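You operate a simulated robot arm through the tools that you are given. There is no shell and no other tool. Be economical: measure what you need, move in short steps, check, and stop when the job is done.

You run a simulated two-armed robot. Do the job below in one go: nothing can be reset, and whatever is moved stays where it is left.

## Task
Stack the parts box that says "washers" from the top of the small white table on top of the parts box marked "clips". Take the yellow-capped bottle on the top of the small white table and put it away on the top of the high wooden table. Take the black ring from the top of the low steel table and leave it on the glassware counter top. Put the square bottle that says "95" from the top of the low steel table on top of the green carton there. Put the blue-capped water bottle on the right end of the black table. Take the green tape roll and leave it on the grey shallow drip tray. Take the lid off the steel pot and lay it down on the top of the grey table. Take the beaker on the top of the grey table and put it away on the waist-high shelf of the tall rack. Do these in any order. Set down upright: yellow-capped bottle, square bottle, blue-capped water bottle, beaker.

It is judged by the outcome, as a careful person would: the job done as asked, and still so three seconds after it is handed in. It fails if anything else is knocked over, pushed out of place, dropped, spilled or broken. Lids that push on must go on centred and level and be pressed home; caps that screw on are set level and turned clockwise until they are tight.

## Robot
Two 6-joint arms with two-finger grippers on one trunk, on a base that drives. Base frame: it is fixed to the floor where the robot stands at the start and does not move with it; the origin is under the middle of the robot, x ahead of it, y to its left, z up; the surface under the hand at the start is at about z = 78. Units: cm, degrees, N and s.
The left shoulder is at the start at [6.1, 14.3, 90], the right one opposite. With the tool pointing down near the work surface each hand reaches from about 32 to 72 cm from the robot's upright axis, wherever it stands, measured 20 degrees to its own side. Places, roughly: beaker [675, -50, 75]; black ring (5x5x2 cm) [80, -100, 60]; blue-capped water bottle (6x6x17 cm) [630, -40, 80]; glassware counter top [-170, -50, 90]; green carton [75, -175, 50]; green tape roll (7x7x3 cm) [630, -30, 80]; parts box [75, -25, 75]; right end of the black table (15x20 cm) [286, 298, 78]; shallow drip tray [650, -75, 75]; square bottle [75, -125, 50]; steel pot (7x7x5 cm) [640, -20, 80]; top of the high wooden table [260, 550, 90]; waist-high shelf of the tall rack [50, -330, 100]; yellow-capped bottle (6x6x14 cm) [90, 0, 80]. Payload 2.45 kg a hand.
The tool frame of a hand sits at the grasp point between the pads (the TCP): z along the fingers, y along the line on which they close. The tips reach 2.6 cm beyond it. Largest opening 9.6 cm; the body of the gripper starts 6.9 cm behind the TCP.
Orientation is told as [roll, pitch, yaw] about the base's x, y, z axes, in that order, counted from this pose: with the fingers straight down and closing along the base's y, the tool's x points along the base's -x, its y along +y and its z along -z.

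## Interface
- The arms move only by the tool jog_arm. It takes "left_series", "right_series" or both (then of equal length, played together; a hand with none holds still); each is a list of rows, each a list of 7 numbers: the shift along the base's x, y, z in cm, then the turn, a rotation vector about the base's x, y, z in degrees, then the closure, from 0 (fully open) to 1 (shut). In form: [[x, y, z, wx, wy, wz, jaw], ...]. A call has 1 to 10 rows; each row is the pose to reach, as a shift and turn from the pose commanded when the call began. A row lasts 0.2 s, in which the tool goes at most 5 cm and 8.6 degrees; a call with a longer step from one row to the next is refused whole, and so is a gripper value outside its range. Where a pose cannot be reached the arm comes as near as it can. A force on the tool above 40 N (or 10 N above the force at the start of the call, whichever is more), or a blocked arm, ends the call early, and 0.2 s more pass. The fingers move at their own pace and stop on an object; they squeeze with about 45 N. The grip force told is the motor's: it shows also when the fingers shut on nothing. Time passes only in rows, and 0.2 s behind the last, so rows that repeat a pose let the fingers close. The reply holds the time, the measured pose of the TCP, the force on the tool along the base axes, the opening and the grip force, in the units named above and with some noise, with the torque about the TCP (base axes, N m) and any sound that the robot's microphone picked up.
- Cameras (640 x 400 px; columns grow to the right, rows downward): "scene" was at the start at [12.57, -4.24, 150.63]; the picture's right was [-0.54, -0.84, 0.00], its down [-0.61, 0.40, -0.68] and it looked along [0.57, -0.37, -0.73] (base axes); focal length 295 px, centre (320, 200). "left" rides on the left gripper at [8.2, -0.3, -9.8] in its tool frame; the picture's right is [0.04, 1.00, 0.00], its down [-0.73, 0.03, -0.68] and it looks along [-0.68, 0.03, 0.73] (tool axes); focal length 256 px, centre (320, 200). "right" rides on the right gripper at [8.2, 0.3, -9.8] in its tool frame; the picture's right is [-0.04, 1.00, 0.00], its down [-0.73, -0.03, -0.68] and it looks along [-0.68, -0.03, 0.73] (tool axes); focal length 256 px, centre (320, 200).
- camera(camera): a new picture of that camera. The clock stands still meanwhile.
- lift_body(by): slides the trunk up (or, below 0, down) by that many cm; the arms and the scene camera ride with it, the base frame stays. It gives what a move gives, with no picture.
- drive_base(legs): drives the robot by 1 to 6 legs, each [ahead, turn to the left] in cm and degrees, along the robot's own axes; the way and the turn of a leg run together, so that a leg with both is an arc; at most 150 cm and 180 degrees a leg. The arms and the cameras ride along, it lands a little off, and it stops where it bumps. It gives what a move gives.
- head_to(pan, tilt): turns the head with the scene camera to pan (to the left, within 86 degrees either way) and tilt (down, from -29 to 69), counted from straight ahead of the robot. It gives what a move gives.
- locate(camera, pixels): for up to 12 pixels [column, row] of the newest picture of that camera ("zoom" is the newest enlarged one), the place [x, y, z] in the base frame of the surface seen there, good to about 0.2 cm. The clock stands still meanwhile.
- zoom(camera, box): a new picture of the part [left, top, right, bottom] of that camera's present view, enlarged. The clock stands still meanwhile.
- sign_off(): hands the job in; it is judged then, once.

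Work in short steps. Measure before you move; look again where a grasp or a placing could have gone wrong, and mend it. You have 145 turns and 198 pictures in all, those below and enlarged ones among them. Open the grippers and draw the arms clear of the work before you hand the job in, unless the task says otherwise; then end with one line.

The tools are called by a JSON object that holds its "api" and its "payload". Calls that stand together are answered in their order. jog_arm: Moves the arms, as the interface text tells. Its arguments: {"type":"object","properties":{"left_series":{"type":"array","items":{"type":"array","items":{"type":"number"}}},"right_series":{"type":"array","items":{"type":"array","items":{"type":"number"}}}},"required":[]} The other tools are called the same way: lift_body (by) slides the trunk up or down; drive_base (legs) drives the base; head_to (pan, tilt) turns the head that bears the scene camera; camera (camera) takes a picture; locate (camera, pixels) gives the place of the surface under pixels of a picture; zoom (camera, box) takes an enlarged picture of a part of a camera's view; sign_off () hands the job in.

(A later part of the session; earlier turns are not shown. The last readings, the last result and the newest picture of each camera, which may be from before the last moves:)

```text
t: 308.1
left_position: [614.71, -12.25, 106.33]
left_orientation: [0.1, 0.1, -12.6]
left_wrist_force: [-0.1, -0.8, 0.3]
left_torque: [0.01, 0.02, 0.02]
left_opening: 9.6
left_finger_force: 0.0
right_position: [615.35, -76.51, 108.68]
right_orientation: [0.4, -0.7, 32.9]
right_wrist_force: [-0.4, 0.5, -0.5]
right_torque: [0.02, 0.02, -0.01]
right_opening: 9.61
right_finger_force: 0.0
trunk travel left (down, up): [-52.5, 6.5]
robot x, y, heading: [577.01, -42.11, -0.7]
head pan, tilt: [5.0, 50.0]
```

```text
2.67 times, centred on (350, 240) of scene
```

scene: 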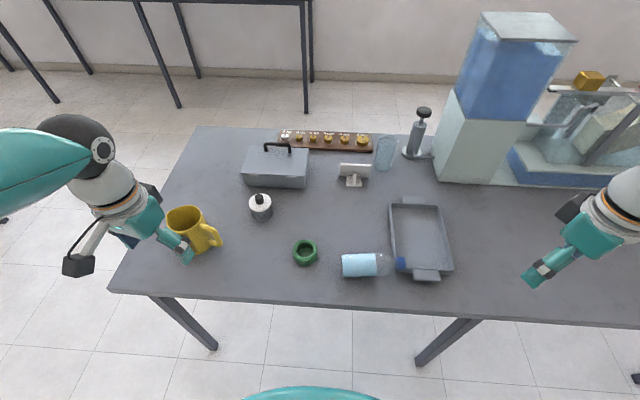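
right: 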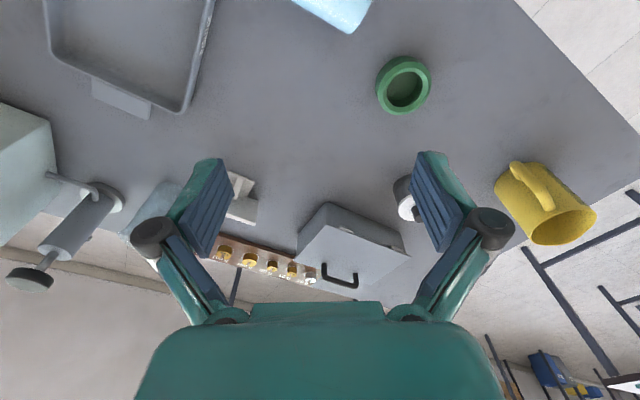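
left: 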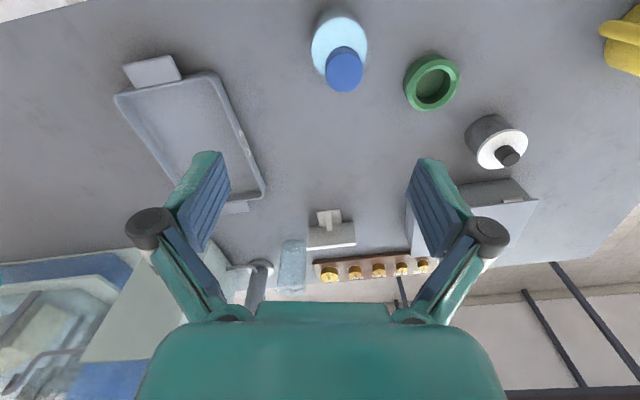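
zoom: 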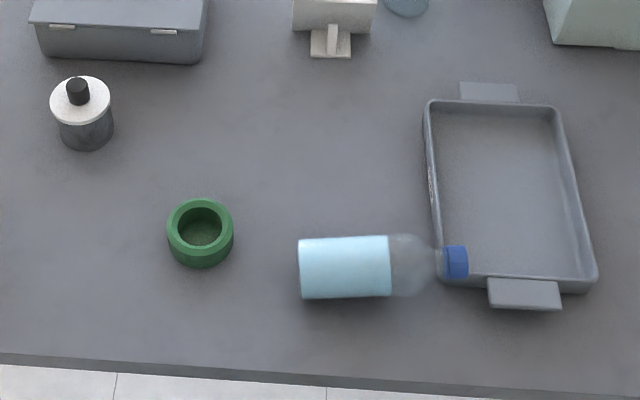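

I'll do the lid first with the left hand, then tape, then the bottle. Knob is at (643.6,-20.6), top 86. I bring the left hand above it.

{"api": "jog_arm", "payload": {"left_series": [[4.5, -1.5, 0, 0, 0, 0, 0], [9, -3, 0, 0, 0, 0, 0], [13.5, -4.5, 0, 0, 0, 0, 0], [18, -6, 0, 0, 0, 0, 0], [22.5, -7, -1, 0, 0, 0, 0], [26.5, -8, -3, 0, 0, 0, 0], [28.9, -8.2, -6, 0, 0, 0, 0.3], [28.9, -8.2, -9, 0, 0, 0, 0.5]]}}

{"api": "camera", "payload": {"camera": "left"}}

```text
t: 309.9
left_position: [643.61, -20.42, 97.41]
left_orientation: [0.1, -0.1, -12.5]
left_wrist_force: [-0.1, 0.0, 0.7]
left_torque: [0.0, 0.01, 0.0]
left_opening: 4.79
left_finger_force: 0.0
left hand out of reach, approached as far as the arm can: row 7
right_position: [615.45, -76.45, 108.72]
right_orientation: [0.3, -0.7, 32.9]
right_wrist_force: [0.4, 0.8, 0.4]
right_torque: [0.02, -0.01, 0.0]
right_opening: 9.6
right_finger_force: 0.0
trunk travel left (down, up): [-52.5, 6.5]
robot x, y, heading: [577.22, -42.13, -0.7]
head pan, tilt: [5.0, 50.0]
```

```text
121 pictures are left
```

left: 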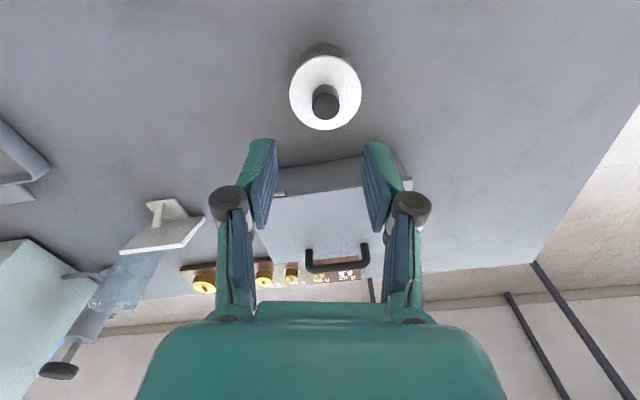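

The hand reached above the pot. I locate knob and lid rim.

{"api": "locate", "payload": {"camera": "left", "pixels": [[326, 104], [315, 105], [338, 105], [326, 117], [295, 100], [357, 100], [326, 62], [322, 127], [300, 165], [345, 195]]}}

```text
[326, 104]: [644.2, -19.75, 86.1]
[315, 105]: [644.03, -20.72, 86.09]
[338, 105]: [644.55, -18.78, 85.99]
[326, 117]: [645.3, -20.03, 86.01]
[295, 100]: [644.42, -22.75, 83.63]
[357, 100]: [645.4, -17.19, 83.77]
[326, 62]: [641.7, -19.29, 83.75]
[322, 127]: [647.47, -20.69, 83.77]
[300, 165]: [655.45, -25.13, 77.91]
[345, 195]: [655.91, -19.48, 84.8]
```

Knob centre (644.3,-19.8), lid top 83.75. I descend so tips stop at about 84.1 and grip the knob.

{"api": "jog_arm", "payload": {"left_series": [[0.7, 0.6, -3, 0, 0, 0, 0.5], [0.7, 0.6, -7, 0, 0, 0, 0.5], [0.7, 0.6, -9.5, 0, 0, 0, 0.5], [0.7, 0.6, -10.6, 0, 0, 0, 0.5], [0.7, 0.6, -10.6, 0, 0, 0, 0.8], [0.7, 0.6, -10.6, 0, 0, 0, 1], [0.7, 0.6, -10.6, 0, 0, 0, 1], [0.7, 0.6, -10.6, 0, 0, 0, 1]]}}

{"api": "camera", "payload": {"camera": "left"}}

```text
t: 311.6
left_position: [644.37, -19.9, 86.87]
left_orientation: [0.0, 0.0, -12.7]
left_wrist_force: [-0.3, -0.2, -0.2]
left_torque: [0.01, 0.01, -0.04]
left_opening: 2.18
left_finger_force: 44.7
right_position: [615.45, -76.44, 108.6]
right_orientation: [0.4, -0.7, 32.8]
right_wrist_force: [-0.8, 0.1, -0.7]
right_torque: [0.02, 0.0, 0.0]
right_opening: 9.59
right_finger_force: 0.2
trunk travel left (down, up): [-52.5, 6.5]
robot x, y, heading: [576.9, -41.93, -1.2]
head pan, tilt: [5.0, 50.0]
heard: snap
```

```text
120 pictures are left
```

left: 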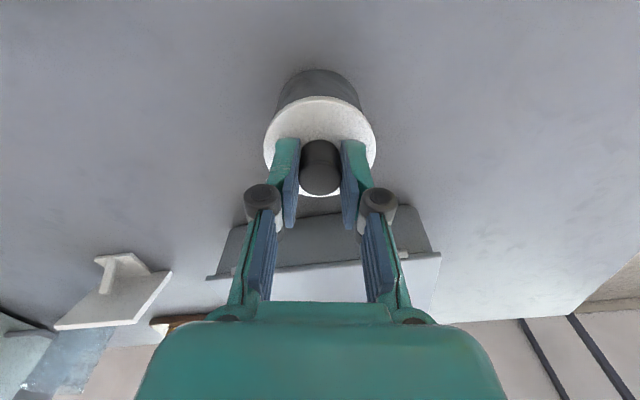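

Gripped (2.18 cm); a "snap" was heard, likely the lid unseating. I lift straight up slowly and look.

{"api": "jog_arm", "payload": {"left_series": [[0, 0, 0.5, 0, 0, 0, 1], [0, 0, 1.5, 0, 0, 0, 1], [0, 0, 3, 0, 0, 0, 1], [0, 0, 5, 0, 0, 0, 1], [0, 0, 7, 0, 0, 0, 1]]}}

{"api": "camera", "payload": {"camera": "left"}}

{"api": "zoom", "payload": {"camera": "scene", "box": [200, 130, 440, 290]}}

```text
t: 312.9
left_position: [644.3, -19.98, 93.88]
left_orientation: [0.1, -0.2, -12.6]
left_wrist_force: [-0.3, 0.7, 0.6]
left_torque: [0.0, 0.0, 0.02]
left_opening: 2.16
left_finger_force: 45.3
right_position: [615.29, -76.42, 108.67]
right_orientation: [0.3, -0.6, 32.9]
right_wrist_force: [1.1, 0.0, 1.2]
right_torque: [0.0, 0.0, 0.04]
right_opening: 9.62
right_finger_force: 0.1
trunk travel left (down, up): [-52.5, 6.5]
robot x, y, heading: [576.76, -41.94, -0.6]
head pan, tilt: [5.0, 50.0]
```

```text
119 pictures are left
```

left: 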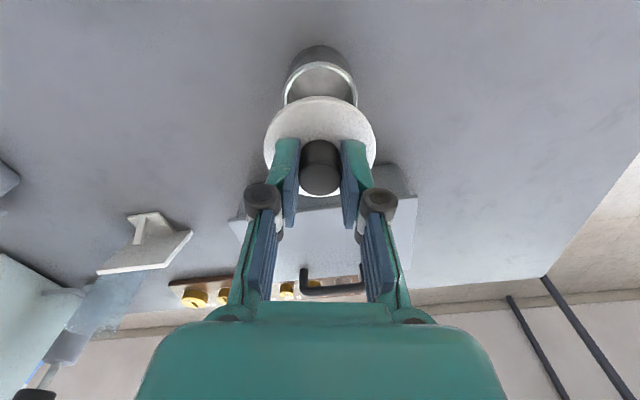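

```text
2.50 times, centred on (320, 210) of scene
```

zoom: 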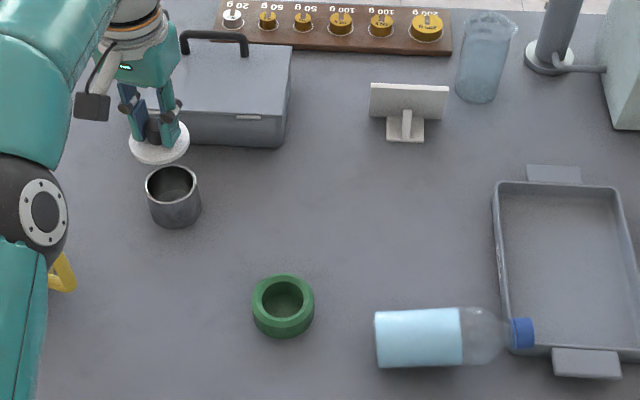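

Lid is off cleanly. I check the free spot at scene pixel (328,212) and the pot rim height.

{"api": "locate", "payload": {"camera": "scene", "pixels": [[328, 212], [345, 225], [312, 215], [263, 196], [356, 185], [262, 211]]}}

{"api": "locate", "payload": {"camera": "left", "pixels": [[321, 66], [275, 150], [320, 105]]}}

```text
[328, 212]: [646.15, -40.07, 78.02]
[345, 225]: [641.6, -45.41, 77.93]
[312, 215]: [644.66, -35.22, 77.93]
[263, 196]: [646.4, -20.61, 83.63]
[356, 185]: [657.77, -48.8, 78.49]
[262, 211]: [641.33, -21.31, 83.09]
```

```text
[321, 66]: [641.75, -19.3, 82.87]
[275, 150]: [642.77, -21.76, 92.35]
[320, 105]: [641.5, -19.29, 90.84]
```

Spot (643.5,-40.5) is free. I carry the lid there and lower close to the table.

{"api": "jog_arm", "payload": {"left_series": [[0, -4.5, 0, 0, 0, 0, 1], [0, -9, 0, 0, 0, 0, 1], [-0.5, -13.5, 0, 0, 0, 0, 1], [-1, -17.5, 0, 0, 0, 0, 1], [-1, -20.5, -2, 0, 0, 0, 1], [-1, -20.5, -6, 0, 0, 0, 1], [-1, -20.5, -9.5, 0, 0, 0, 1], [-1, -20.5, -11, 0, 0, 0, 1]]}}

{"api": "jog_arm", "payload": {"left_series": [[0, 0, -0.3, 0, 0, 0, 1], [0, 0, -0.6, 0, 0, 0, 1], [0, 0, -0.9, 0, 0, 0, 1]]}}

{"api": "zoom", "payload": {"camera": "scene", "box": [230, 150, 410, 270]}}

```text
t: 314.6
left_position: [643.25, -40.32, 82.87]
left_orientation: [0.0, -0.1, -12.6]
left_wrist_force: [0.1, 1.4, -0.4]
left_torque: [-0.02, -0.01, 0.07]
left_opening: 2.15
left_finger_force: 45.0
left hand out of reach, approached as far as the arm can: row 5, 6
right_position: [615.43, -76.39, 108.76]
right_orientation: [0.4, -0.7, 32.7]
right_wrist_force: [-1.1, 0.6, 0.3]
right_torque: [-0.03, 0.02, -0.01]
right_opening: 9.62
right_finger_force: 0.1
trunk travel left (down, up): [-52.5, 6.5]
robot x, y, heading: [577.31, -42.19, -0.9]
head pan, tilt: [5.0, 50.0]
```

```text
t: 315.4
left_position: [643.28, -40.32, 81.88]
left_orientation: [-0.1, -0.1, -12.6]
left_wrist_force: [-0.1, 0.1, -0.8]
left_torque: [-0.05, 0.0, 0.02]
left_opening: 2.17
left_finger_force: 44.6
right_position: [615.53, -76.38, 108.68]
right_orientation: [0.5, -0.7, 32.8]
right_wrist_force: [0.0, -0.4, -0.6]
right_torque: [0.01, 0.01, 0.02]
right_opening: 9.61
right_finger_force: 0.0
trunk travel left (down, up): [-52.5, 6.5]
robot x, y, heading: [577.14, -42.24, -0.7]
head pan, tilt: [5.0, 50.0]
```

```text
3.33 times, centred on (320, 210) of scene
```

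zoom: 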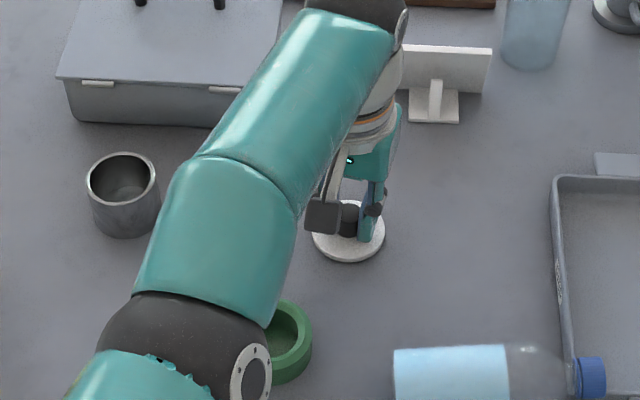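

The lid is a millimetre or two above the table. I lower the rest, open and rise.

{"api": "jog_arm", "payload": {"left_series": [[0, 0, -0.15, 0, 0, 0, 1], [0, 0, -0.25, 0, 0, 0, 1], [0, 0, -0.25, 0, 0, 0, 0.6], [0, 0, -0.25, 0, 0, 0, 0.4], [0, 0, 1, 0, 0, 0, 0.4], [0, 0, 5, 0, 0, 0, 0.3], [0, 0, 9, 0, 0, 0, 0.2], [-4, 0, 12, 0, 0, 0, 0], [-8, 0, 14, 0, 0, 0, 0]]}}

{"api": "camera", "payload": {"camera": "left"}}

```text
t: 317.4
left_position: [641.36, -41.34, 95.12]
left_orientation: [0.0, 0.2, -12.6]
left_wrist_force: [-0.4, -0.5, 0.3]
left_torque: [0.01, -0.01, 0.01]
left_opening: 9.62
left_finger_force: 0.0
left hand out of reach, approached as far as the arm can: row 7, 8, 9
right_position: [615.42, -76.43, 108.71]
right_orientation: [0.4, -0.6, 32.9]
right_wrist_force: [-0.6, -0.3, -0.1]
right_torque: [-0.03, 0.04, -0.02]
right_opening: 9.58
right_finger_force: 0.1
trunk travel left (down, up): [-52.5, 6.5]
robot x, y, heading: [576.91, -42.21, -1.0]
head pan, tilt: [5.0, 50.0]
```

```text
116 pictures are left
```

left: 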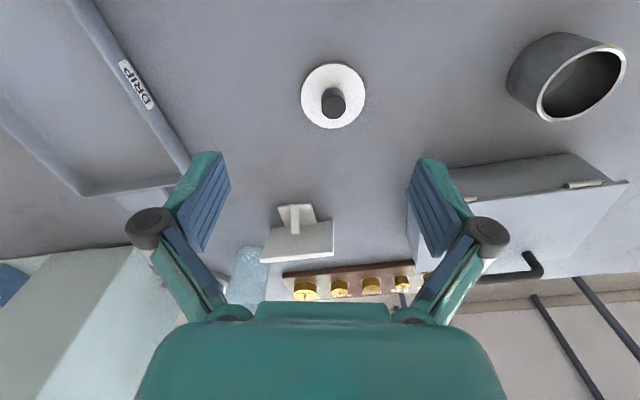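

The lid lies flat on the table. Next the tape at about (630.6,-35): I move the left hand above it.

{"api": "jog_arm", "payload": {"left_series": [[-2, 1.5, 0, 0, 0, 0, 0], [-4.5, 3, 0, 0, 0, 0, 0], [-7, 4.5, 0, 0, 0, 0, 0], [-9.5, 6, -1, 0, 0, 0, 0], [-10.8, 6.3, -2, 0, 0, 0, 0]]}}

{"api": "camera", "payload": {"camera": "left"}}

```text
t: 318.6
left_position: [641.55, -40.2, 95.59]
left_orientation: [0.0, 0.0, -12.6]
left_wrist_force: [0.4, 0.0, -0.4]
left_torque: [0.04, 0.0, -0.02]
left_opening: 9.61
left_finger_force: 0.0
left hand out of reach, approached as far as the arm can: row 1, 2, 3, 4, 5
right_position: [615.55, -76.26, 108.69]
right_orientation: [0.4, -0.7, 32.8]
right_wrist_force: [-0.9, 0.6, 0.7]
right_torque: [0.01, 0.0, 0.01]
right_opening: 9.61
right_finger_force: 0.0
trunk travel left (down, up): [-52.5, 6.5]
robot x, y, heading: [576.72, -41.79, -1.1]
head pan, tilt: [5.0, 50.0]
```

```text
115 pictures are left
```

left: 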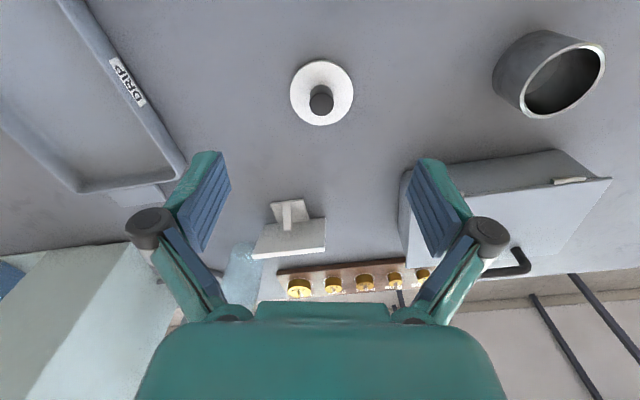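

The left arm seems stuck at a joint limit. I try turning the wrist yaw while moving back.

{"api": "jog_arm", "payload": {"left_series": [[0, 0, 0, 0, 0, 8, 0], [-1, 0, 0, 0, 0, 16, 0], [-3, 1, 0, 0, 0, 24, 0], [-6, 2, 0, 0, 0, 24, 0]]}}

```text
t: 319.6
left_position: [641.41, -40.2, 96.15]
left_orientation: [0.1, 0.2, 7.3]
left_wrist_force: [-0.1, 0.1, -0.6]
left_torque: [-0.01, 0.0, -0.01]
left_opening: 9.59
left_finger_force: 0.0
left hand out of reach, approached as far as the arm can: row 2, 3, 4
right_position: [615.45, -76.42, 108.77]
right_orientation: [0.5, -0.8, 32.8]
right_wrist_force: [-0.6, 0.3, 0.3]
right_torque: [-0.01, 0.01, 0.01]
right_opening: 9.58
right_finger_force: 0.1
trunk travel left (down, up): [-52.5, 6.5]
robot x, y, heading: [577.22, -42.05, -1.1]
head pan, tilt: [5.0, 50.0]
```

I look at the arm to see what limits it.

{"api": "camera", "payload": {"camera": "scene"}}

```text
114 pictures are left
```

scene: 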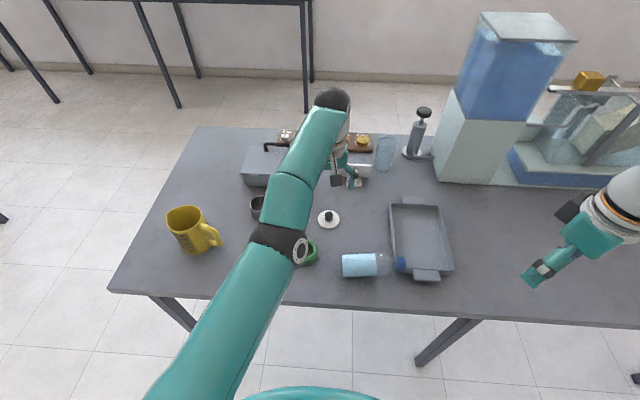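

The arm is nearly straight (singular). I bend it by moving down a little while coming back; there is ample height.

{"api": "jog_arm", "payload": {"left_series": [[0, 0, -2, 0, 0, 0, 0], [0, 0, -5, 0, 0, 0, 0], [-2, 0.5, -6, 0, 0, 0, 0], [-5, 1.5, -6, 0, 0, 0, 0], [-8, 3, -6, 0, 0, 0, 0], [-10.5, 4.5, -6, 0, 0, 0, 0]]}}

{"api": "camera", "payload": {"camera": "left"}}

```text
t: 321.1
left_position: [642.16, -40.53, 90.98]
left_orientation: [0.2, 0.3, 7.2]
left_wrist_force: [0.4, 0.0, -0.7]
left_torque: [-0.03, 0.01, 0.02]
left_opening: 9.6
left_finger_force: 0.1
left hand out of reach, approached as far as the arm can: row 1, 2, 3, 4, 5, 6
right_position: [615.44, -76.34, 108.79]
right_orientation: [0.4, -0.8, 32.8]
right_wrist_force: [0.0, -0.3, -0.9]
right_torque: [-0.02, 0.01, 0.0]
right_opening: 9.6
right_finger_force: 0.1
trunk travel left (down, up): [-52.5, 6.5]
robot x, y, heading: [576.99, -41.83, -1.0]
head pan, tilt: [5.0, 50.0]
```

```text
113 pictures are left
```

left: 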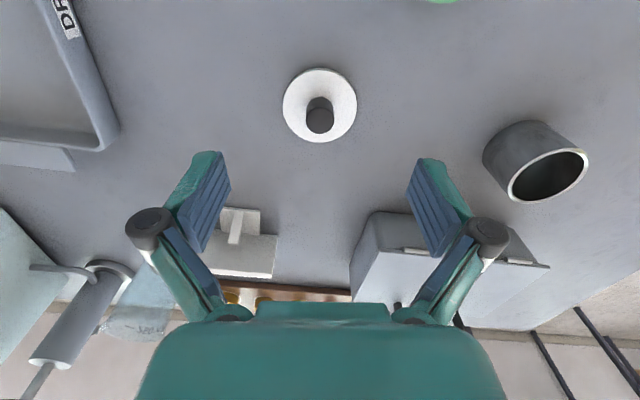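

The hand slides only on its full-extension sphere; the commanded pose may have run away from the measured one. I send one zero-shift row and a small -y move to see how it responds.

{"api": "jog_arm", "payload": {"left_series": [[4, -1, 1, 0, 0, 0, 0], [8, -3, 2, 0, 0, 0, 0], [12, -5, 3, 0, 0, 0, 0], [15, -8, 4, 0, 0, 0, 0], [17, -12, 4, 0, 0, 0, 0]]}}

```text
t: 322.2
left_position: [640.66, -45.01, 92.74]
left_orientation: [0.2, 0.0, 7.1]
left_wrist_force: [-0.3, -0.2, 0.2]
left_torque: [0.01, -0.02, 0.02]
left_opening: 9.62
left_finger_force: 0.1
left hand out of reach, approached as far as the arm can: row 1, 2, 3, 4, 5
right_position: [615.34, -76.51, 108.75]
right_orientation: [0.5, -0.9, 32.9]
right_wrist_force: [0.5, 1.3, 0.2]
right_torque: [0.03, 0.02, 0.01]
right_opening: 9.61
right_finger_force: 0.1
trunk travel left (down, up): [-52.5, 6.5]
robot x, y, heading: [577.18, -41.83, -1.0]
head pan, tilt: [5.0, 50.0]
```

It slid along the sphere toward -y. I continue sweeping in -y, which should flex the elbow, at this height over the free table.

{"api": "jog_arm", "payload": {"left_series": [[-3, -3, 1, 0, 0, 0, 0], [-6, -6, 2, 0, 0, 0, 0], [-9, -9, 3, 0, 0, 0, 0], [-12, -12, 4, 0, 0, 0, 0], [-15, -15, 5, 0, 0, 0, 0]]}}

{"api": "camera", "payload": {"camera": "scene"}}

```text
t: 323.5
left_position: [636.69, -50.01, 94.48]
left_orientation: [0.8, 3.0, 15.1]
left_wrist_force: [-0.3, 0.2, -0.6]
left_torque: [-0.01, 0.03, 0.02]
left_opening: 9.56
left_finger_force: 0.0
left hand out of reach, approached as far as the arm can: row 1, 2, 3, 4, 5
right_position: [615.36, -76.45, 108.89]
right_orientation: [0.4, -0.7, 32.8]
right_wrist_force: [-0.1, 1.1, -0.1]
right_torque: [-0.02, 0.0, -0.01]
right_opening: 9.63
right_finger_force: 0.0
trunk travel left (down, up): [-52.5, 6.5]
robot x, y, heading: [576.83, -42.09, -1.3]
head pan, tilt: [5.0, 50.0]
stopped in row 5 (left hand): the arm was blocked; the commanded pose is now the measured one
```

```text
112 pictures are left
```

scene: 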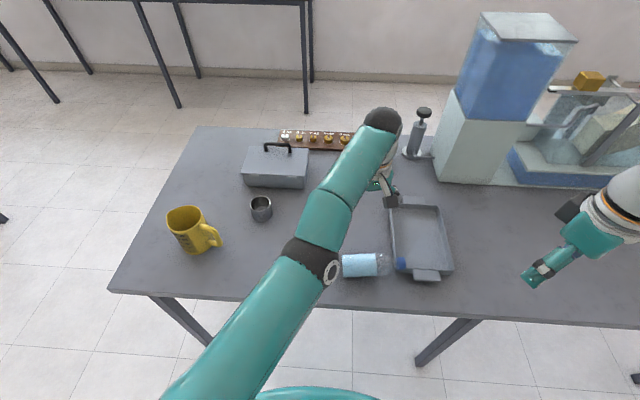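

Commanded pose is re-synced with the measured one. I try a gentle pull straight back toward the shoulder with a slight rise.

{"api": "jog_arm", "payload": {"left_series": [[-3, 1, 0, -0.8, -3, 0, 0], [-6, 2.5, 0, -0.8, -3, 0, 0], [-9, 4, 1, -0.8, -3, 0, 0], [-12, 6, 2, -0.8, -3, 0, 0], [-15, 8, 3, -0.8, -3, 0, 0]]}}

```text
t: 324.7
left_position: [637.35, -50.14, 96.44]
left_orientation: [-0.8, 0.4, 15.4]
left_wrist_force: [-0.5, -0.9, -0.4]
left_torque: [0.03, 0.0, 0.02]
left_opening: 9.6
left_finger_force: 0.0
left hand out of reach, approached as far as the arm can: row 1, 2, 3, 4, 5
right_position: [615.32, -76.44, 108.77]
right_orientation: [0.4, -0.8, 32.8]
right_wrist_force: [0.5, -0.7, 0.5]
right_torque: [0.03, 0.0, 0.01]
right_opening: 9.59
right_finger_force: 0.1
trunk travel left (down, up): [-52.5, 6.5]
robot x, y, heading: [577.02, -41.94, -0.7]
head pan, tilt: [5.0, 50.0]
```

Still stuck. I back the base 42 cm so the arm hangs over free floor, where I can flex it safely.

{"api": "drive_base", "payload": {"legs": [[-42, 0]]}}

{"api": "jog_arm", "payload": {"left_series": [[0, 0, -5, 0, 0, 0, 0], [0, 0, -10, 0, 0, 0, 0], [0, 0, -15, 0, 0, 0, 0], [0, 0, -20, 0, 0, 0, 0], [0, 0, -25, 0, 0, 0, 0], [0, 0, -30, 0, 0, 0, 0]]}}

```text
t: 327.3
left_position: [594.94, -49.55, 96.52]
left_orientation: [-0.8, 0.6, 15.5]
left_wrist_force: [0.1, 0.3, 0.0]
left_torque: [-0.03, -0.03, 0.01]
left_opening: 9.61
left_finger_force: 0.1
right_position: [572.91, -75.71, 108.75]
right_orientation: [0.3, -0.8, 32.9]
right_wrist_force: [0.0, 0.6, 0.1]
right_torque: [0.01, -0.06, 0.02]
right_opening: 9.6
right_finger_force: 0.1
trunk travel left (down, up): [-52.5, 6.5]
robot x, y, heading: [534.95, -41.53, -0.9]
head pan, tilt: [5.0, 50.0]
```

```text
t: 328.7
left_position: [594.76, -49.52, 66.42]
left_orientation: [-0.9, 0.4, 15.2]
left_wrist_force: [0.4, -0.3, 0.5]
left_torque: [-0.01, 0.03, -0.03]
left_opening: 9.59
left_finger_force: 0.1
left hand out of reach, approached as far as the arm can: row 1, 2, 3, 4, 5, 6
right_position: [573.13, -75.59, 108.71]
right_orientation: [0.4, -0.7, 32.9]
right_wrist_force: [-0.2, 0.6, -0.5]
right_torque: [0.0, 0.0, 0.02]
right_opening: 9.62
right_finger_force: 0.0
trunk travel left (down, up): [-52.5, 6.5]
robot x, y, heading: [534.74, -41.28, -0.7]
head pan, tilt: [5.0, 50.0]
```

It went straight down, so the elbow is flexing. Now pull back and up.

{"api": "jog_arm", "payload": {"left_series": [[-4, 2, 0, 0, 0, 0, 0], [-8, 4, 0, 0, 0, 0, 0], [-12, 6, 2, 0, 0, 0, 0], [-14, 9, 5, 0, 0, 0, 0], [-14, 12, 9, 0, 0, 0, 0], [-14, 14, 13, 0, 0, 0, 0], [-14, 14, 18, 0, 0, 0, 0], [-14, 14, 23, 0, 0, 0, 0], [-14, 14, 28, 0, 0, 0, 0], [-14, 14, 32, 0, 0, 0, 0]]}}

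{"api": "camera", "payload": {"camera": "scene"}}

```text
t: 330.9
left_position: [580.64, -35.31, 98.89]
left_orientation: [-0.8, 0.5, 15.4]
left_wrist_force: [0.0, 0.0, -0.6]
left_torque: [0.03, -0.03, 0.0]
left_opening: 9.59
left_finger_force: 0.0
right_position: [573.13, -75.65, 108.75]
right_orientation: [0.4, -0.7, 32.9]
right_wrist_force: [0.5, -1.2, -0.5]
right_torque: [-0.01, -0.03, 0.03]
right_opening: 9.61
right_finger_force: 0.0
trunk travel left (down, up): [-52.5, 6.5]
robot x, y, heading: [534.93, -41.11, -0.6]
head pan, tilt: [5.0, 50.0]
```

```text
111 pictures are left
```

scene: 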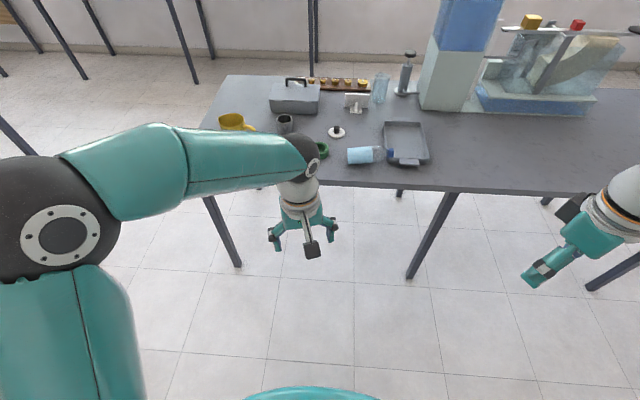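

The arm is free again. I'll stand further right: turn -21°, go 51 cm, turn back, to reach about (582,-60).

{"api": "drive_base", "payload": {"legs": [[0, -21], [49, 0], [0, 21]]}}

{"api": "head_to", "payload": {"pan": 15, "tilt": 52}}

{"api": "camera", "payload": {"camera": "scene"}}

{"api": "camera", "payload": {"camera": "left"}}

```text
t: 336.3
left_position: [626.45, -53.34, 98.68]
left_orientation: [-0.8, 0.4, 15.6]
left_wrist_force: [0.3, 0.2, 0.1]
left_torque: [0.0, 0.06, 0.03]
left_opening: 9.58
left_finger_force: 0.0
right_position: [618.78, -93.86, 108.77]
right_orientation: [0.4, -0.6, 33.1]
right_wrist_force: [-0.6, -0.4, -0.4]
right_torque: [0.0, 0.01, -0.03]
right_opening: 9.61
right_finger_force: 0.0
trunk travel left (down, up): [-52.5, 6.5]
robot x, y, heading: [580.3, -61.31, -0.8]
head pan, tilt: [5.0, 50.0]
```

```text
t: 337.1
left_position: [626.34, -53.44, 98.72]
left_orientation: [-0.6, 0.4, 15.6]
left_wrist_force: [-0.2, 0.1, 0.1]
left_torque: [0.01, 0.01, 0.0]
left_opening: 9.56
left_finger_force: 0.1
right_position: [618.73, -94.01, 108.9]
right_orientation: [0.4, -0.7, 33.1]
right_wrist_force: [-0.3, 0.0, -0.8]
right_torque: [0.02, -0.01, 0.01]
right_opening: 9.59
right_finger_force: 0.0
trunk travel left (down, up): [-52.5, 6.5]
robot x, y, heading: [580.69, -61.34, -1.0]
head pan, tilt: [15.0, 52.0]
```

```text
110 pictures are left
```

scene: 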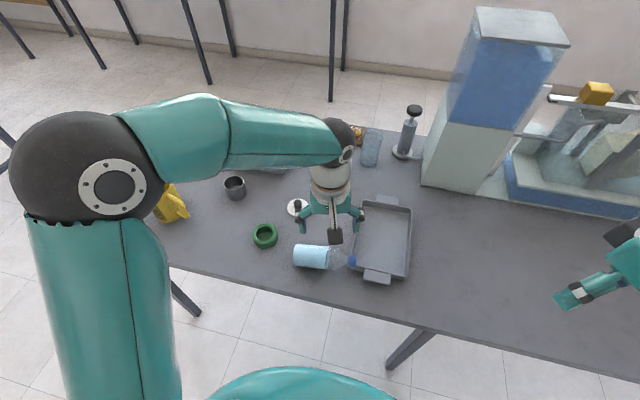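

```text
109 pictures are left
```

left: 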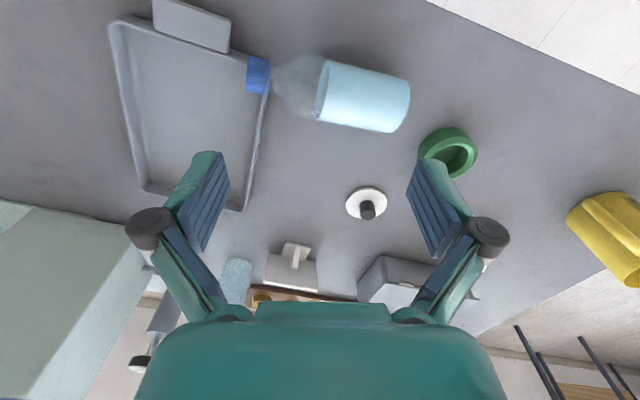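

Good position. I move the left hand over the tape at (630.6,-35).

{"api": "jog_arm", "payload": {"left_series": [[1, 4, 0, 0.6, 0, 0, 0], [2, 8.5, 0, 0.6, 0, 0, 0], [3, 13, 0, 0.6, 0, 0, 0], [4.2, 17, -1, 0.6, 0, 0, 0], [4.2, 18.4, -5, 0.6, 0, 0, 0]]}}

{"api": "camera", "payload": {"camera": "left"}}

```text
t: 338.2
left_position: [630.65, -34.86, 93.67]
left_orientation: [-0.2, 0.3, 15.5]
left_wrist_force: [-0.4, 0.2, 0.7]
left_torque: [-0.04, -0.03, 0.01]
left_opening: 9.58
left_finger_force: 0.0
right_position: [618.71, -93.95, 108.86]
right_orientation: [0.4, -0.8, 33.0]
right_wrist_force: [0.4, 0.7, 0.3]
right_torque: [0.0, 0.01, 0.0]
right_opening: 9.58
right_finger_force: 0.1
trunk travel left (down, up): [-52.5, 6.5]
robot x, y, heading: [580.11, -61.4, -0.9]
head pan, tilt: [15.0, 52.0]
```

```text
108 pictures are left
```

left: 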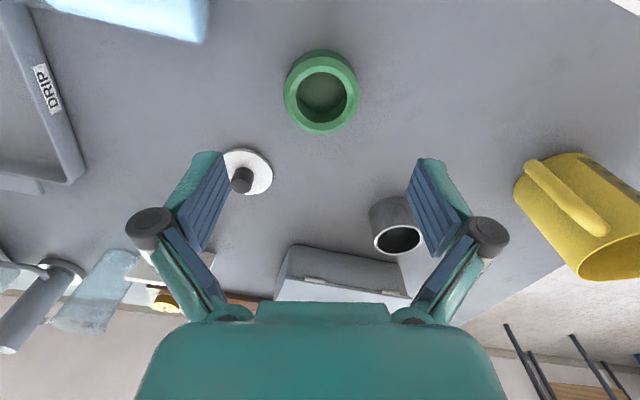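

{"api": "locate", "payload": {"camera": "left", "pixels": [[285, 94], [358, 94], [321, 54], [321, 131]]}}

```text
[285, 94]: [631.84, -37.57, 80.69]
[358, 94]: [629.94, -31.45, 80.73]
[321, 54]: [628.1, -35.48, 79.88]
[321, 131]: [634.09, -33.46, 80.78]
```

Centre (630.9,-34.5). I descend to z≈80.9 and grip.

{"api": "jog_arm", "payload": {"left_series": [[0.25, 0.35, -4, 0, 0, 0, 0], [0.25, 0.35, -8, 0, 0, 0, 0], [0.25, 0.35, -11.5, 0, 0, 0, 0], [0.25, 0.35, -12.75, 0, 0, 0, 0], [0.25, 0.35, -12.75, 0, 0, 0, 0.4], [0.25, 0.35, -12.75, 0, 0, 0, 1], [0.25, 0.35, -12.75, 0, 0, 0, 1], [0.25, 0.35, -12.75, 0, 0, 0, 1]]}}

{"api": "camera", "payload": {"camera": "left"}}

```text
t: 340.1
left_position: [630.81, -34.61, 81.01]
left_orientation: [-0.1, 0.2, 15.6]
left_wrist_force: [0.3, 0.7, 2.6]
left_torque: [0.1, -0.01, 0.02]
left_opening: 6.63
left_finger_force: 44.6
right_position: [618.7, -93.82, 108.8]
right_orientation: [0.5, -0.7, 32.9]
right_wrist_force: [-0.8, 0.6, 0.8]
right_torque: [0.04, 0.02, -0.01]
right_opening: 9.59
right_finger_force: 0.0
trunk travel left (down, up): [-52.5, 6.5]
robot x, y, heading: [579.99, -61.14, -1.0]
head pan, tilt: [15.0, 52.0]
```

```text
107 pictures are left
```

left: 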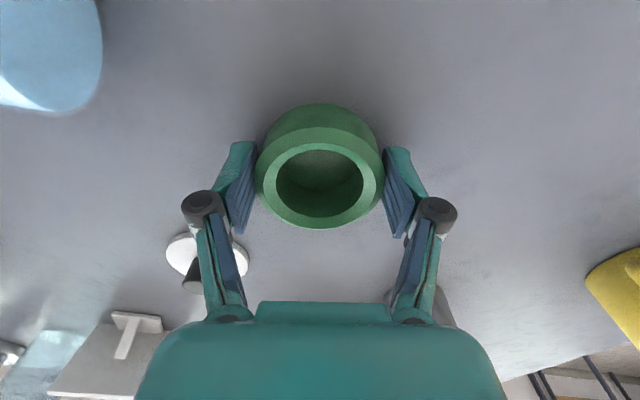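

Tape held (6.63 cm). I lift 10 cm and carry it over the tray while squaring the hand to yaw 0.

{"api": "jog_arm", "payload": {"left_series": [[0, 0, 4.5, 0, 0, 0, 1], [0, 0, 9, 0, 0, 0, 1], [0, 0, 11, 0, 0, 0, 1], [1, -4.5, 11, 0, 0, -3, 1], [2, -9, 11, 0, 0, -6, 1], [3, -13.5, 11, 0, 0, -9, 1], [4, -18, 11, 0, 0, -12, 1], [5, -22.5, 11, 0, 0, -15, 1], [6, -27, 11, 0, 0, -15.6, 1], [7, -31.5, 11, 0, 0, -15.6, 1]]}}

{"api": "camera", "payload": {"camera": "left"}}

{"api": "camera", "payload": {"camera": "scene"}}

```text
t: 342.2
left_position: [637.94, -66.42, 92.0]
left_orientation: [-0.1, 0.5, -0.1]
left_wrist_force: [-0.4, 0.5, -0.1]
left_torque: [-0.01, 0.0, -0.01]
left_opening: 6.62
left_finger_force: 44.8
right_position: [618.84, -93.95, 108.85]
right_orientation: [0.3, -0.7, 33.0]
right_wrist_force: [0.2, -0.6, -0.3]
right_torque: [0.01, 0.03, 0.02]
right_opening: 9.6
right_finger_force: 0.1
trunk travel left (down, up): [-52.5, 6.5]
robot x, y, heading: [580.47, -61.58, -0.9]
head pan, tilt: [15.0, 52.0]
```

```text
106 pictures are left
```

left: 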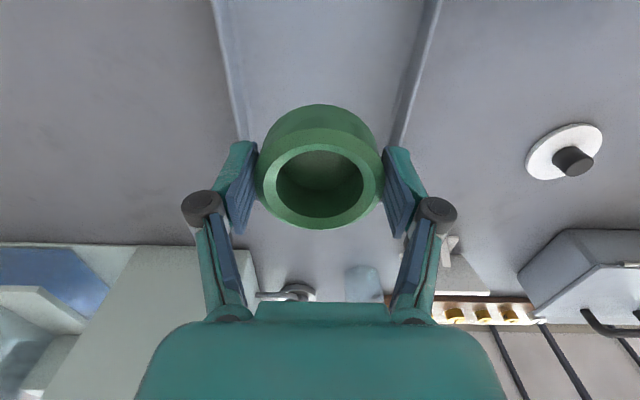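

```text
105 pictures are left
```

scene: 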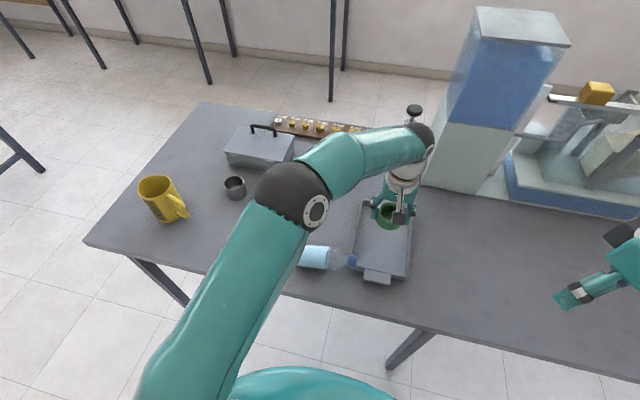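

I measure the tray walls beside the tape to centre it.

{"api": "locate", "payload": {"camera": "left", "pixels": [[236, 100], [246, 100], [397, 100], [407, 100], [228, 60], [412, 60], [320, 60]]}}

```text
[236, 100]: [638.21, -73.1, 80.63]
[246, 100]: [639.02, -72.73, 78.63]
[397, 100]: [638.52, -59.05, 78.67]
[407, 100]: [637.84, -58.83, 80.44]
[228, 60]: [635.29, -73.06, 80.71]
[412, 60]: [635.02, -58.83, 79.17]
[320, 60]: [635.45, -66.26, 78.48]
```

Tray inner walls y≈-72.6 and -59.2, so centre -65.9; floor 78.5. I lower the tape there.

{"api": "jog_arm", "payload": {"left_series": [[0, 0.5, -3.5, 0, 0, 0, 1], [0, 0.5, -7, 0, 0, 0, 1], [0, 0.5, -9.5, 0, 0, 0, 1], [0, 0.5, -10.3, 0, 0, 0, 1], [0, 0.5, -10.5, 0, 0, 0, 1], [0, 0.5, -10.5, 0, 0, 0, 0.25], [0, 0.5, -10.5, 0, 0, 0, 0.2], [0, 0.5, -10.5, 0, 0, 0, 0.2]]}}

{"api": "camera", "payload": {"camera": "left"}}

```text
t: 344.1
left_position: [637.75, -65.58, 81.5]
left_orientation: [-0.2, 0.3, 0.0]
left_wrist_force: [0.0, -0.2, -0.1]
left_torque: [0.01, -0.02, -0.01]
left_opening: 7.69
left_finger_force: 0.0
right_position: [618.7, -93.79, 108.78]
right_orientation: [0.4, -0.7, 33.1]
right_wrist_force: [0.0, 1.0, 0.0]
right_torque: [-0.02, -0.01, 0.01]
right_opening: 9.6
right_finger_force: 0.0
trunk travel left (down, up): [-52.5, 6.5]
robot x, y, heading: [580.3, -61.56, -1.0]
head pan, tilt: [15.0, 52.0]
```

```text
104 pictures are left
```

left: 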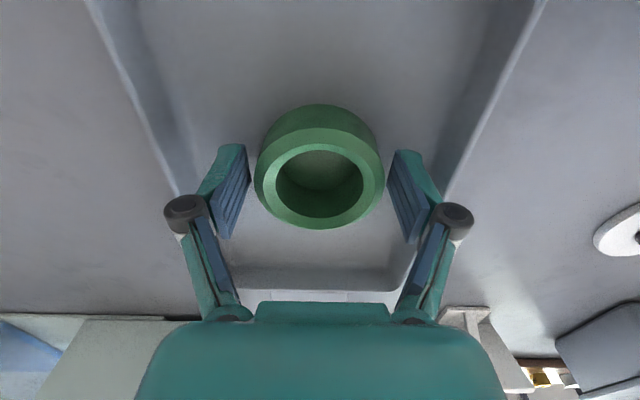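

Tape is released on the tray floor. I rise, pull back and begin turning the hand toward +90° yaw for the bottle.

{"api": "jog_arm", "payload": {"left_series": [[0, 0, 4.5, 0, 0, 0, 0.2], [0, 0, 9, 0, 0, 0, 0.1], [-3, 1, 11, 0, 0, 8.5, 0], [-6, 3, 13, 0, 0, 17, 0], [-9, 5, 15, 0, 0, 25.5, 0], [-11, 8, 16, 0, 0, 34, 0], [-11, 11, 16, 0, 0, 42.5, 0], [-11, 13, 16, 0, 0, 51, 0], [-11, 14, 16, 0, 0, 59.5, 0], [-10.5, 14, 16, 0, 0, 68, 0]]}}

{"api": "camera", "payload": {"camera": "left"}}

{"api": "camera", "payload": {"camera": "scene"}}

```text
t: 346.2
left_position: [627.26, -51.56, 97.47]
left_orientation: [-0.2, 0.3, 68.1]
left_wrist_force: [0.1, 0.3, -0.3]
left_torque: [0.0, -0.02, 0.0]
left_opening: 9.59
left_finger_force: 0.1
right_position: [618.73, -93.93, 108.88]
right_orientation: [0.4, -0.7, 33.0]
right_wrist_force: [-0.1, -0.6, 0.2]
right_torque: [0.02, 0.01, 0.0]
right_opening: 9.62
right_finger_force: 0.0
trunk travel left (down, up): [-52.5, 6.5]
robot x, y, heading: [580.38, -61.11, -0.9]
head pan, tilt: [15.0, 52.0]
```

```text
103 pictures are left
```

left: 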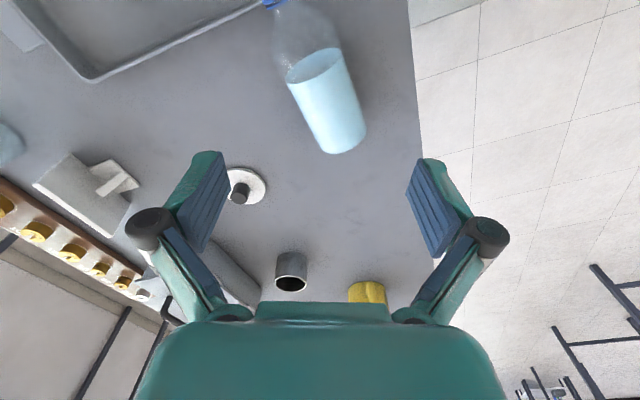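

```text
102 pictures are left
```

scene: 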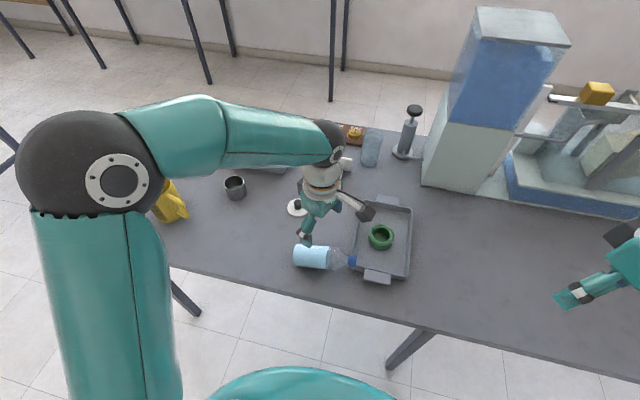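

Tape sits in the tray. I measure the bottle's axis: base rim and neck.

{"api": "locate", "payload": {"camera": "left", "pixels": [[345, 140], [330, 110], [308, 62], [320, 148], [366, 130], [295, 90], [358, 95], [285, 20], [275, 3]]}}

```text
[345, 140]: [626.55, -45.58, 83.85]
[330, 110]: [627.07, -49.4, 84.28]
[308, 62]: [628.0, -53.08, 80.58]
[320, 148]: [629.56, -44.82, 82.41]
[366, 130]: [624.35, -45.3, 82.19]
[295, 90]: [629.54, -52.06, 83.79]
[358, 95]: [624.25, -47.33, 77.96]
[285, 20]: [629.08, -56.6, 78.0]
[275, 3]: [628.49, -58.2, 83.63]
```

The axis leans 7.5°, so the hand needs yaw ≈97°. I finish the turn above the grip point (627.7,-51.8).

{"api": "jog_arm", "payload": {"left_series": [[0.2, 0, 0, 0, 0, 8, 0], [0.3, -0.1, 0, 0, 0, 16, 0], [0.4, -0.2, 0, 0, 0, 24, 0], [0.4, -0.2, -3, 0, 0, 29, 0], [0.4, -0.2, -6, 0, 0, 29, 0]]}}

{"api": "camera", "payload": {"camera": "left"}}

```text
t: 347.4
left_position: [627.82, -51.87, 91.53]
left_orientation: [-0.2, 0.2, 97.0]
left_wrist_force: [-0.9, 0.6, -0.1]
left_torque: [-0.01, 0.0, -0.01]
left_opening: 9.59
left_finger_force: 0.0
right_position: [618.83, -93.93, 108.89]
right_orientation: [0.4, -0.8, 33.0]
right_wrist_force: [0.8, -0.7, -0.2]
right_torque: [0.03, -0.03, -0.02]
right_opening: 9.62
right_finger_force: 0.0
trunk travel left (down, up): [-52.5, 6.5]
robot x, y, heading: [579.88, -61.31, -0.8]
head pan, tilt: [15.0, 52.0]
```

```text
101 pictures are left
```

left: 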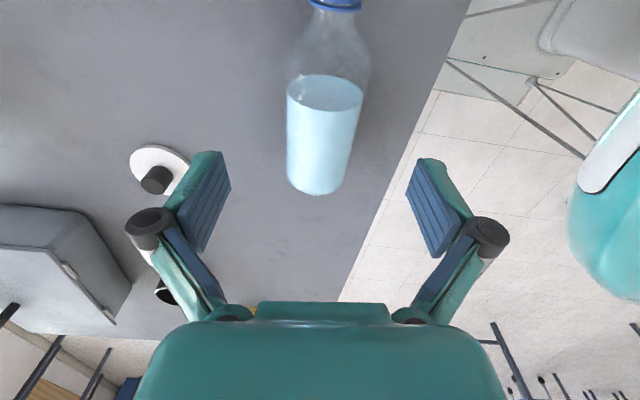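

Aligned well. I descend to z≈81.4 and close on the bottle body.

{"api": "jog_arm", "payload": {"left_series": [[0, 0, -3.5, 0, 0, 0, 0], [0, 0, -7, 0, 0, 0, 0], [0, 0, -9.5, 0, 0, 0, 0], [0, 0, -10.1, 0, 0, 0, 0.2], [0, 0, -10.1, 0, 0, 0, 0.5], [0, 0, -10.1, 0, 0, 0, 1], [0, 0, -10.1, 0, 0, 0, 1]]}}

{"api": "camera", "payload": {"camera": "left"}}

```text
t: 349.1
left_position: [627.75, -51.95, 81.42]
left_orientation: [-0.2, 0.2, 97.1]
left_wrist_force: [-0.3, 0.0, 1.9]
left_torque: [-0.03, -0.05, -0.13]
left_opening: 5.78
left_finger_force: 45.1
right_position: [618.83, -93.93, 108.75]
right_orientation: [0.4, -0.7, 33.0]
right_wrist_force: [0.7, -0.7, -0.1]
right_torque: [-0.02, 0.01, 0.03]
right_opening: 9.61
right_finger_force: 0.1
trunk travel left (down, up): [-52.5, 6.5]
robot x, y, heading: [580.27, -61.4, -1.1]
head pan, tilt: [15.0, 52.0]
```

```text
100 pictures are left
```

left: 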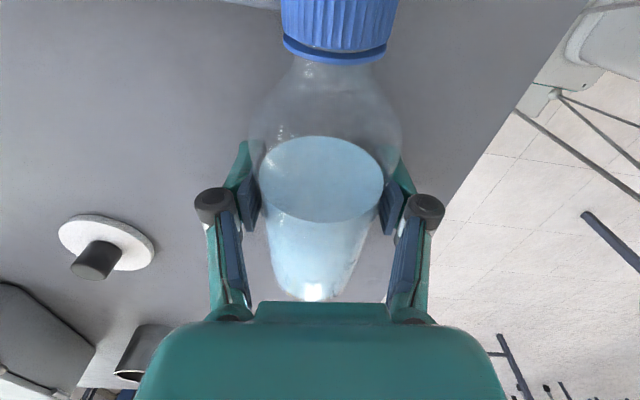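

Gripped at 5.78 cm. I lift it clear and begin tipping it upright (cap toward up) about its cross axis.

{"api": "jog_arm", "payload": {"left_series": [[0, 0, 3, 0, 0, 0, 1], [0, 0, 7, 0, 0, 0, 1], [0, 0, 11.5, 0, 0, 0, 1], [0, 0, 16, 0, 0, 0, 1], [-1, 1, 20, -8.4, -1, 0, 1], [-2, 2, 23, -16.8, -2.1, 0, 1], [-3, 3, 25, -25.2, -3.1, 0, 1], [-4, 4, 26, -33.6, -4.1, 0, 1], [-5, 5, 26, -42, -5.2, 0, 1]]}}

{"api": "camera", "payload": {"camera": "scene"}}

```text
t: 351.1
left_position: [622.79, -46.83, 107.5]
left_orientation: [-0.4, 42.7, 97.0]
left_wrist_force: [0.1, -0.1, -3.1]
left_torque: [-0.01, 0.03, 0.01]
left_opening: 5.73
left_finger_force: 44.8
right_position: [618.77, -93.83, 108.86]
right_orientation: [0.3, -0.7, 33.0]
right_wrist_force: [0.5, 0.4, -0.3]
right_torque: [-0.02, 0.03, 0.0]
right_opening: 9.6
right_finger_force: 0.0
trunk travel left (down, up): [-52.5, 6.5]
robot x, y, heading: [580.32, -61.46, -1.1]
head pan, tilt: [15.0, 52.0]
```

```text
99 pictures are left
```

scene: 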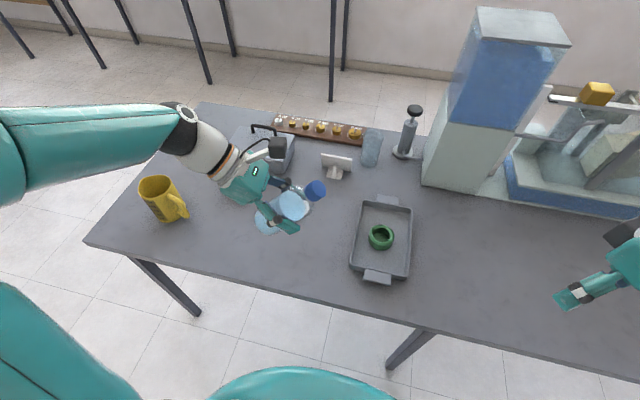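

The bottle is tipping up properly. I continue to about 85° total.

{"api": "jog_arm", "payload": {"left_series": [[0, 0, 0, -8.4, -1, 0, 1], [0, 0, 0, -16.8, -2.1, 0, 1], [0, 0, 0, -25.2, -3.1, 0, 1], [0, 0, 0, -33.6, -4.1, 0, 1], [0, 0, 0, -42, -5.2, 0, 1], [0, 0, 0, -42, -5.2, 0, 1]]}}

{"api": "camera", "payload": {"camera": "scene"}}

{"api": "zoom", "payload": {"camera": "scene", "box": [200, 120, 400, 260]}}

```text
t: 352.4
left_position: [622.62, -46.8, 107.4]
left_orientation: [-1.3, 84.9, 96.0]
left_wrist_force: [-0.7, -0.4, -3.5]
left_torque: [0.0, -0.03, -0.01]
left_opening: 5.73
left_finger_force: 44.8
right_position: [618.59, -93.89, 108.93]
right_orientation: [0.3, -0.7, 33.0]
right_wrist_force: [-0.3, -0.6, 0.8]
right_torque: [-0.02, 0.01, 0.03]
right_opening: 9.6
right_finger_force: 0.0
trunk travel left (down, up): [-52.5, 6.5]
robot x, y, heading: [580.57, -61.72, -1.1]
head pan, tilt: [15.0, 52.0]
```

```text
98 pictures are left
```

scene: 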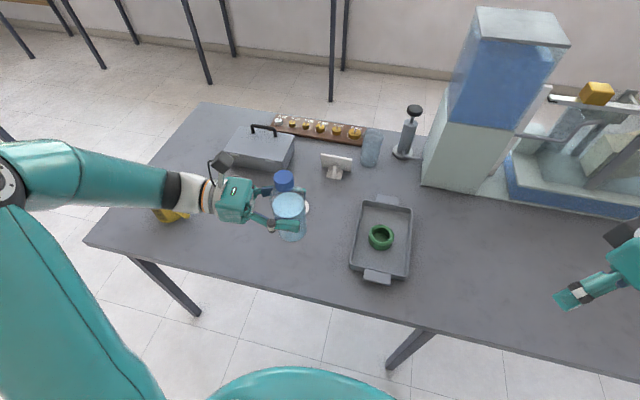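

```text
2.86 times, centred on (300, 190) of scene
```

zoom: 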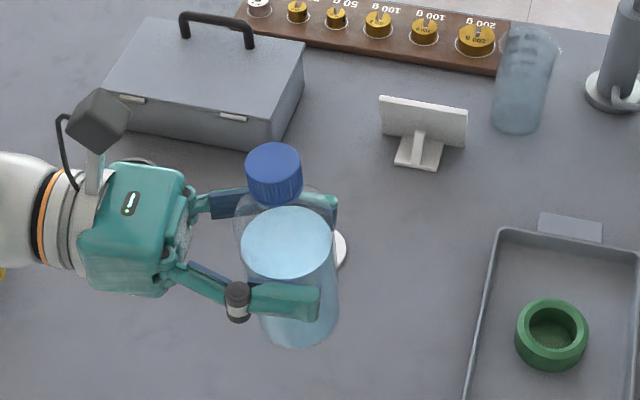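

It looks upright. I check verticality by measuring points on the cap and down the body's front.

{"api": "locate", "payload": {"camera": "zoom", "pixels": [[273, 155], [250, 160], [297, 165], [273, 185], [245, 250], [333, 250], [262, 325], [338, 310], [300, 343], [290, 300]]}}

{"api": "camera", "payload": {"camera": "right"}}

```text
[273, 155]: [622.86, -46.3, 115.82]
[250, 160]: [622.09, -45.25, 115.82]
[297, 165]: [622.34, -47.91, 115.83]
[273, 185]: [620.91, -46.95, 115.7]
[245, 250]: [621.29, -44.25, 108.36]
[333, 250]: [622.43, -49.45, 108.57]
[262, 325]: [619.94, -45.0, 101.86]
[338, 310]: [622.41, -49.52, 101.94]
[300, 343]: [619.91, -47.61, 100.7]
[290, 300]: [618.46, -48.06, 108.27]
```

```text
96 pictures are left
```

right: 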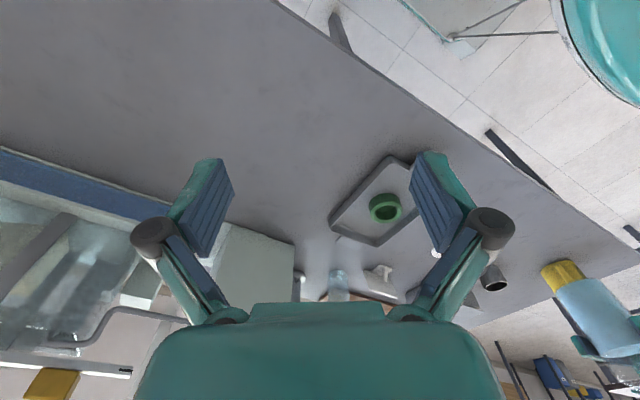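

The cap top is level (z 115.8 across), so the bottle is vertical. For the beaker I must go to the east side; I check the floor there: bench legs near the window.

{"api": "head_to", "payload": {"pan": 30, "tilt": 20}}

{"api": "camera", "payload": {"camera": "scene"}}

```text
t: 353.4
left_position: [622.72, -46.87, 107.33]
left_orientation: [-0.7, 84.8, 96.7]
left_wrist_force: [-0.2, -0.8, -2.2]
left_torque: [-0.05, -0.03, -0.02]
left_opening: 5.76
left_finger_force: 45.6
right_position: [618.75, -93.95, 108.88]
right_orientation: [0.4, -0.6, 32.9]
right_wrist_force: [-1.1, 0.0, -0.1]
right_torque: [0.04, 0.01, -0.01]
right_opening: 9.59
right_finger_force: 0.1
trunk travel left (down, up): [-52.5, 6.5]
robot x, y, heading: [580.24, -61.34, -0.9]
head pan, tilt: [30.0, 20.0]
```

```text
95 pictures are left
```

scene: 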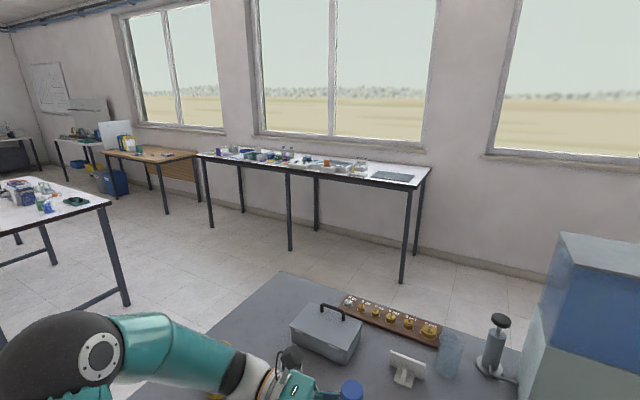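

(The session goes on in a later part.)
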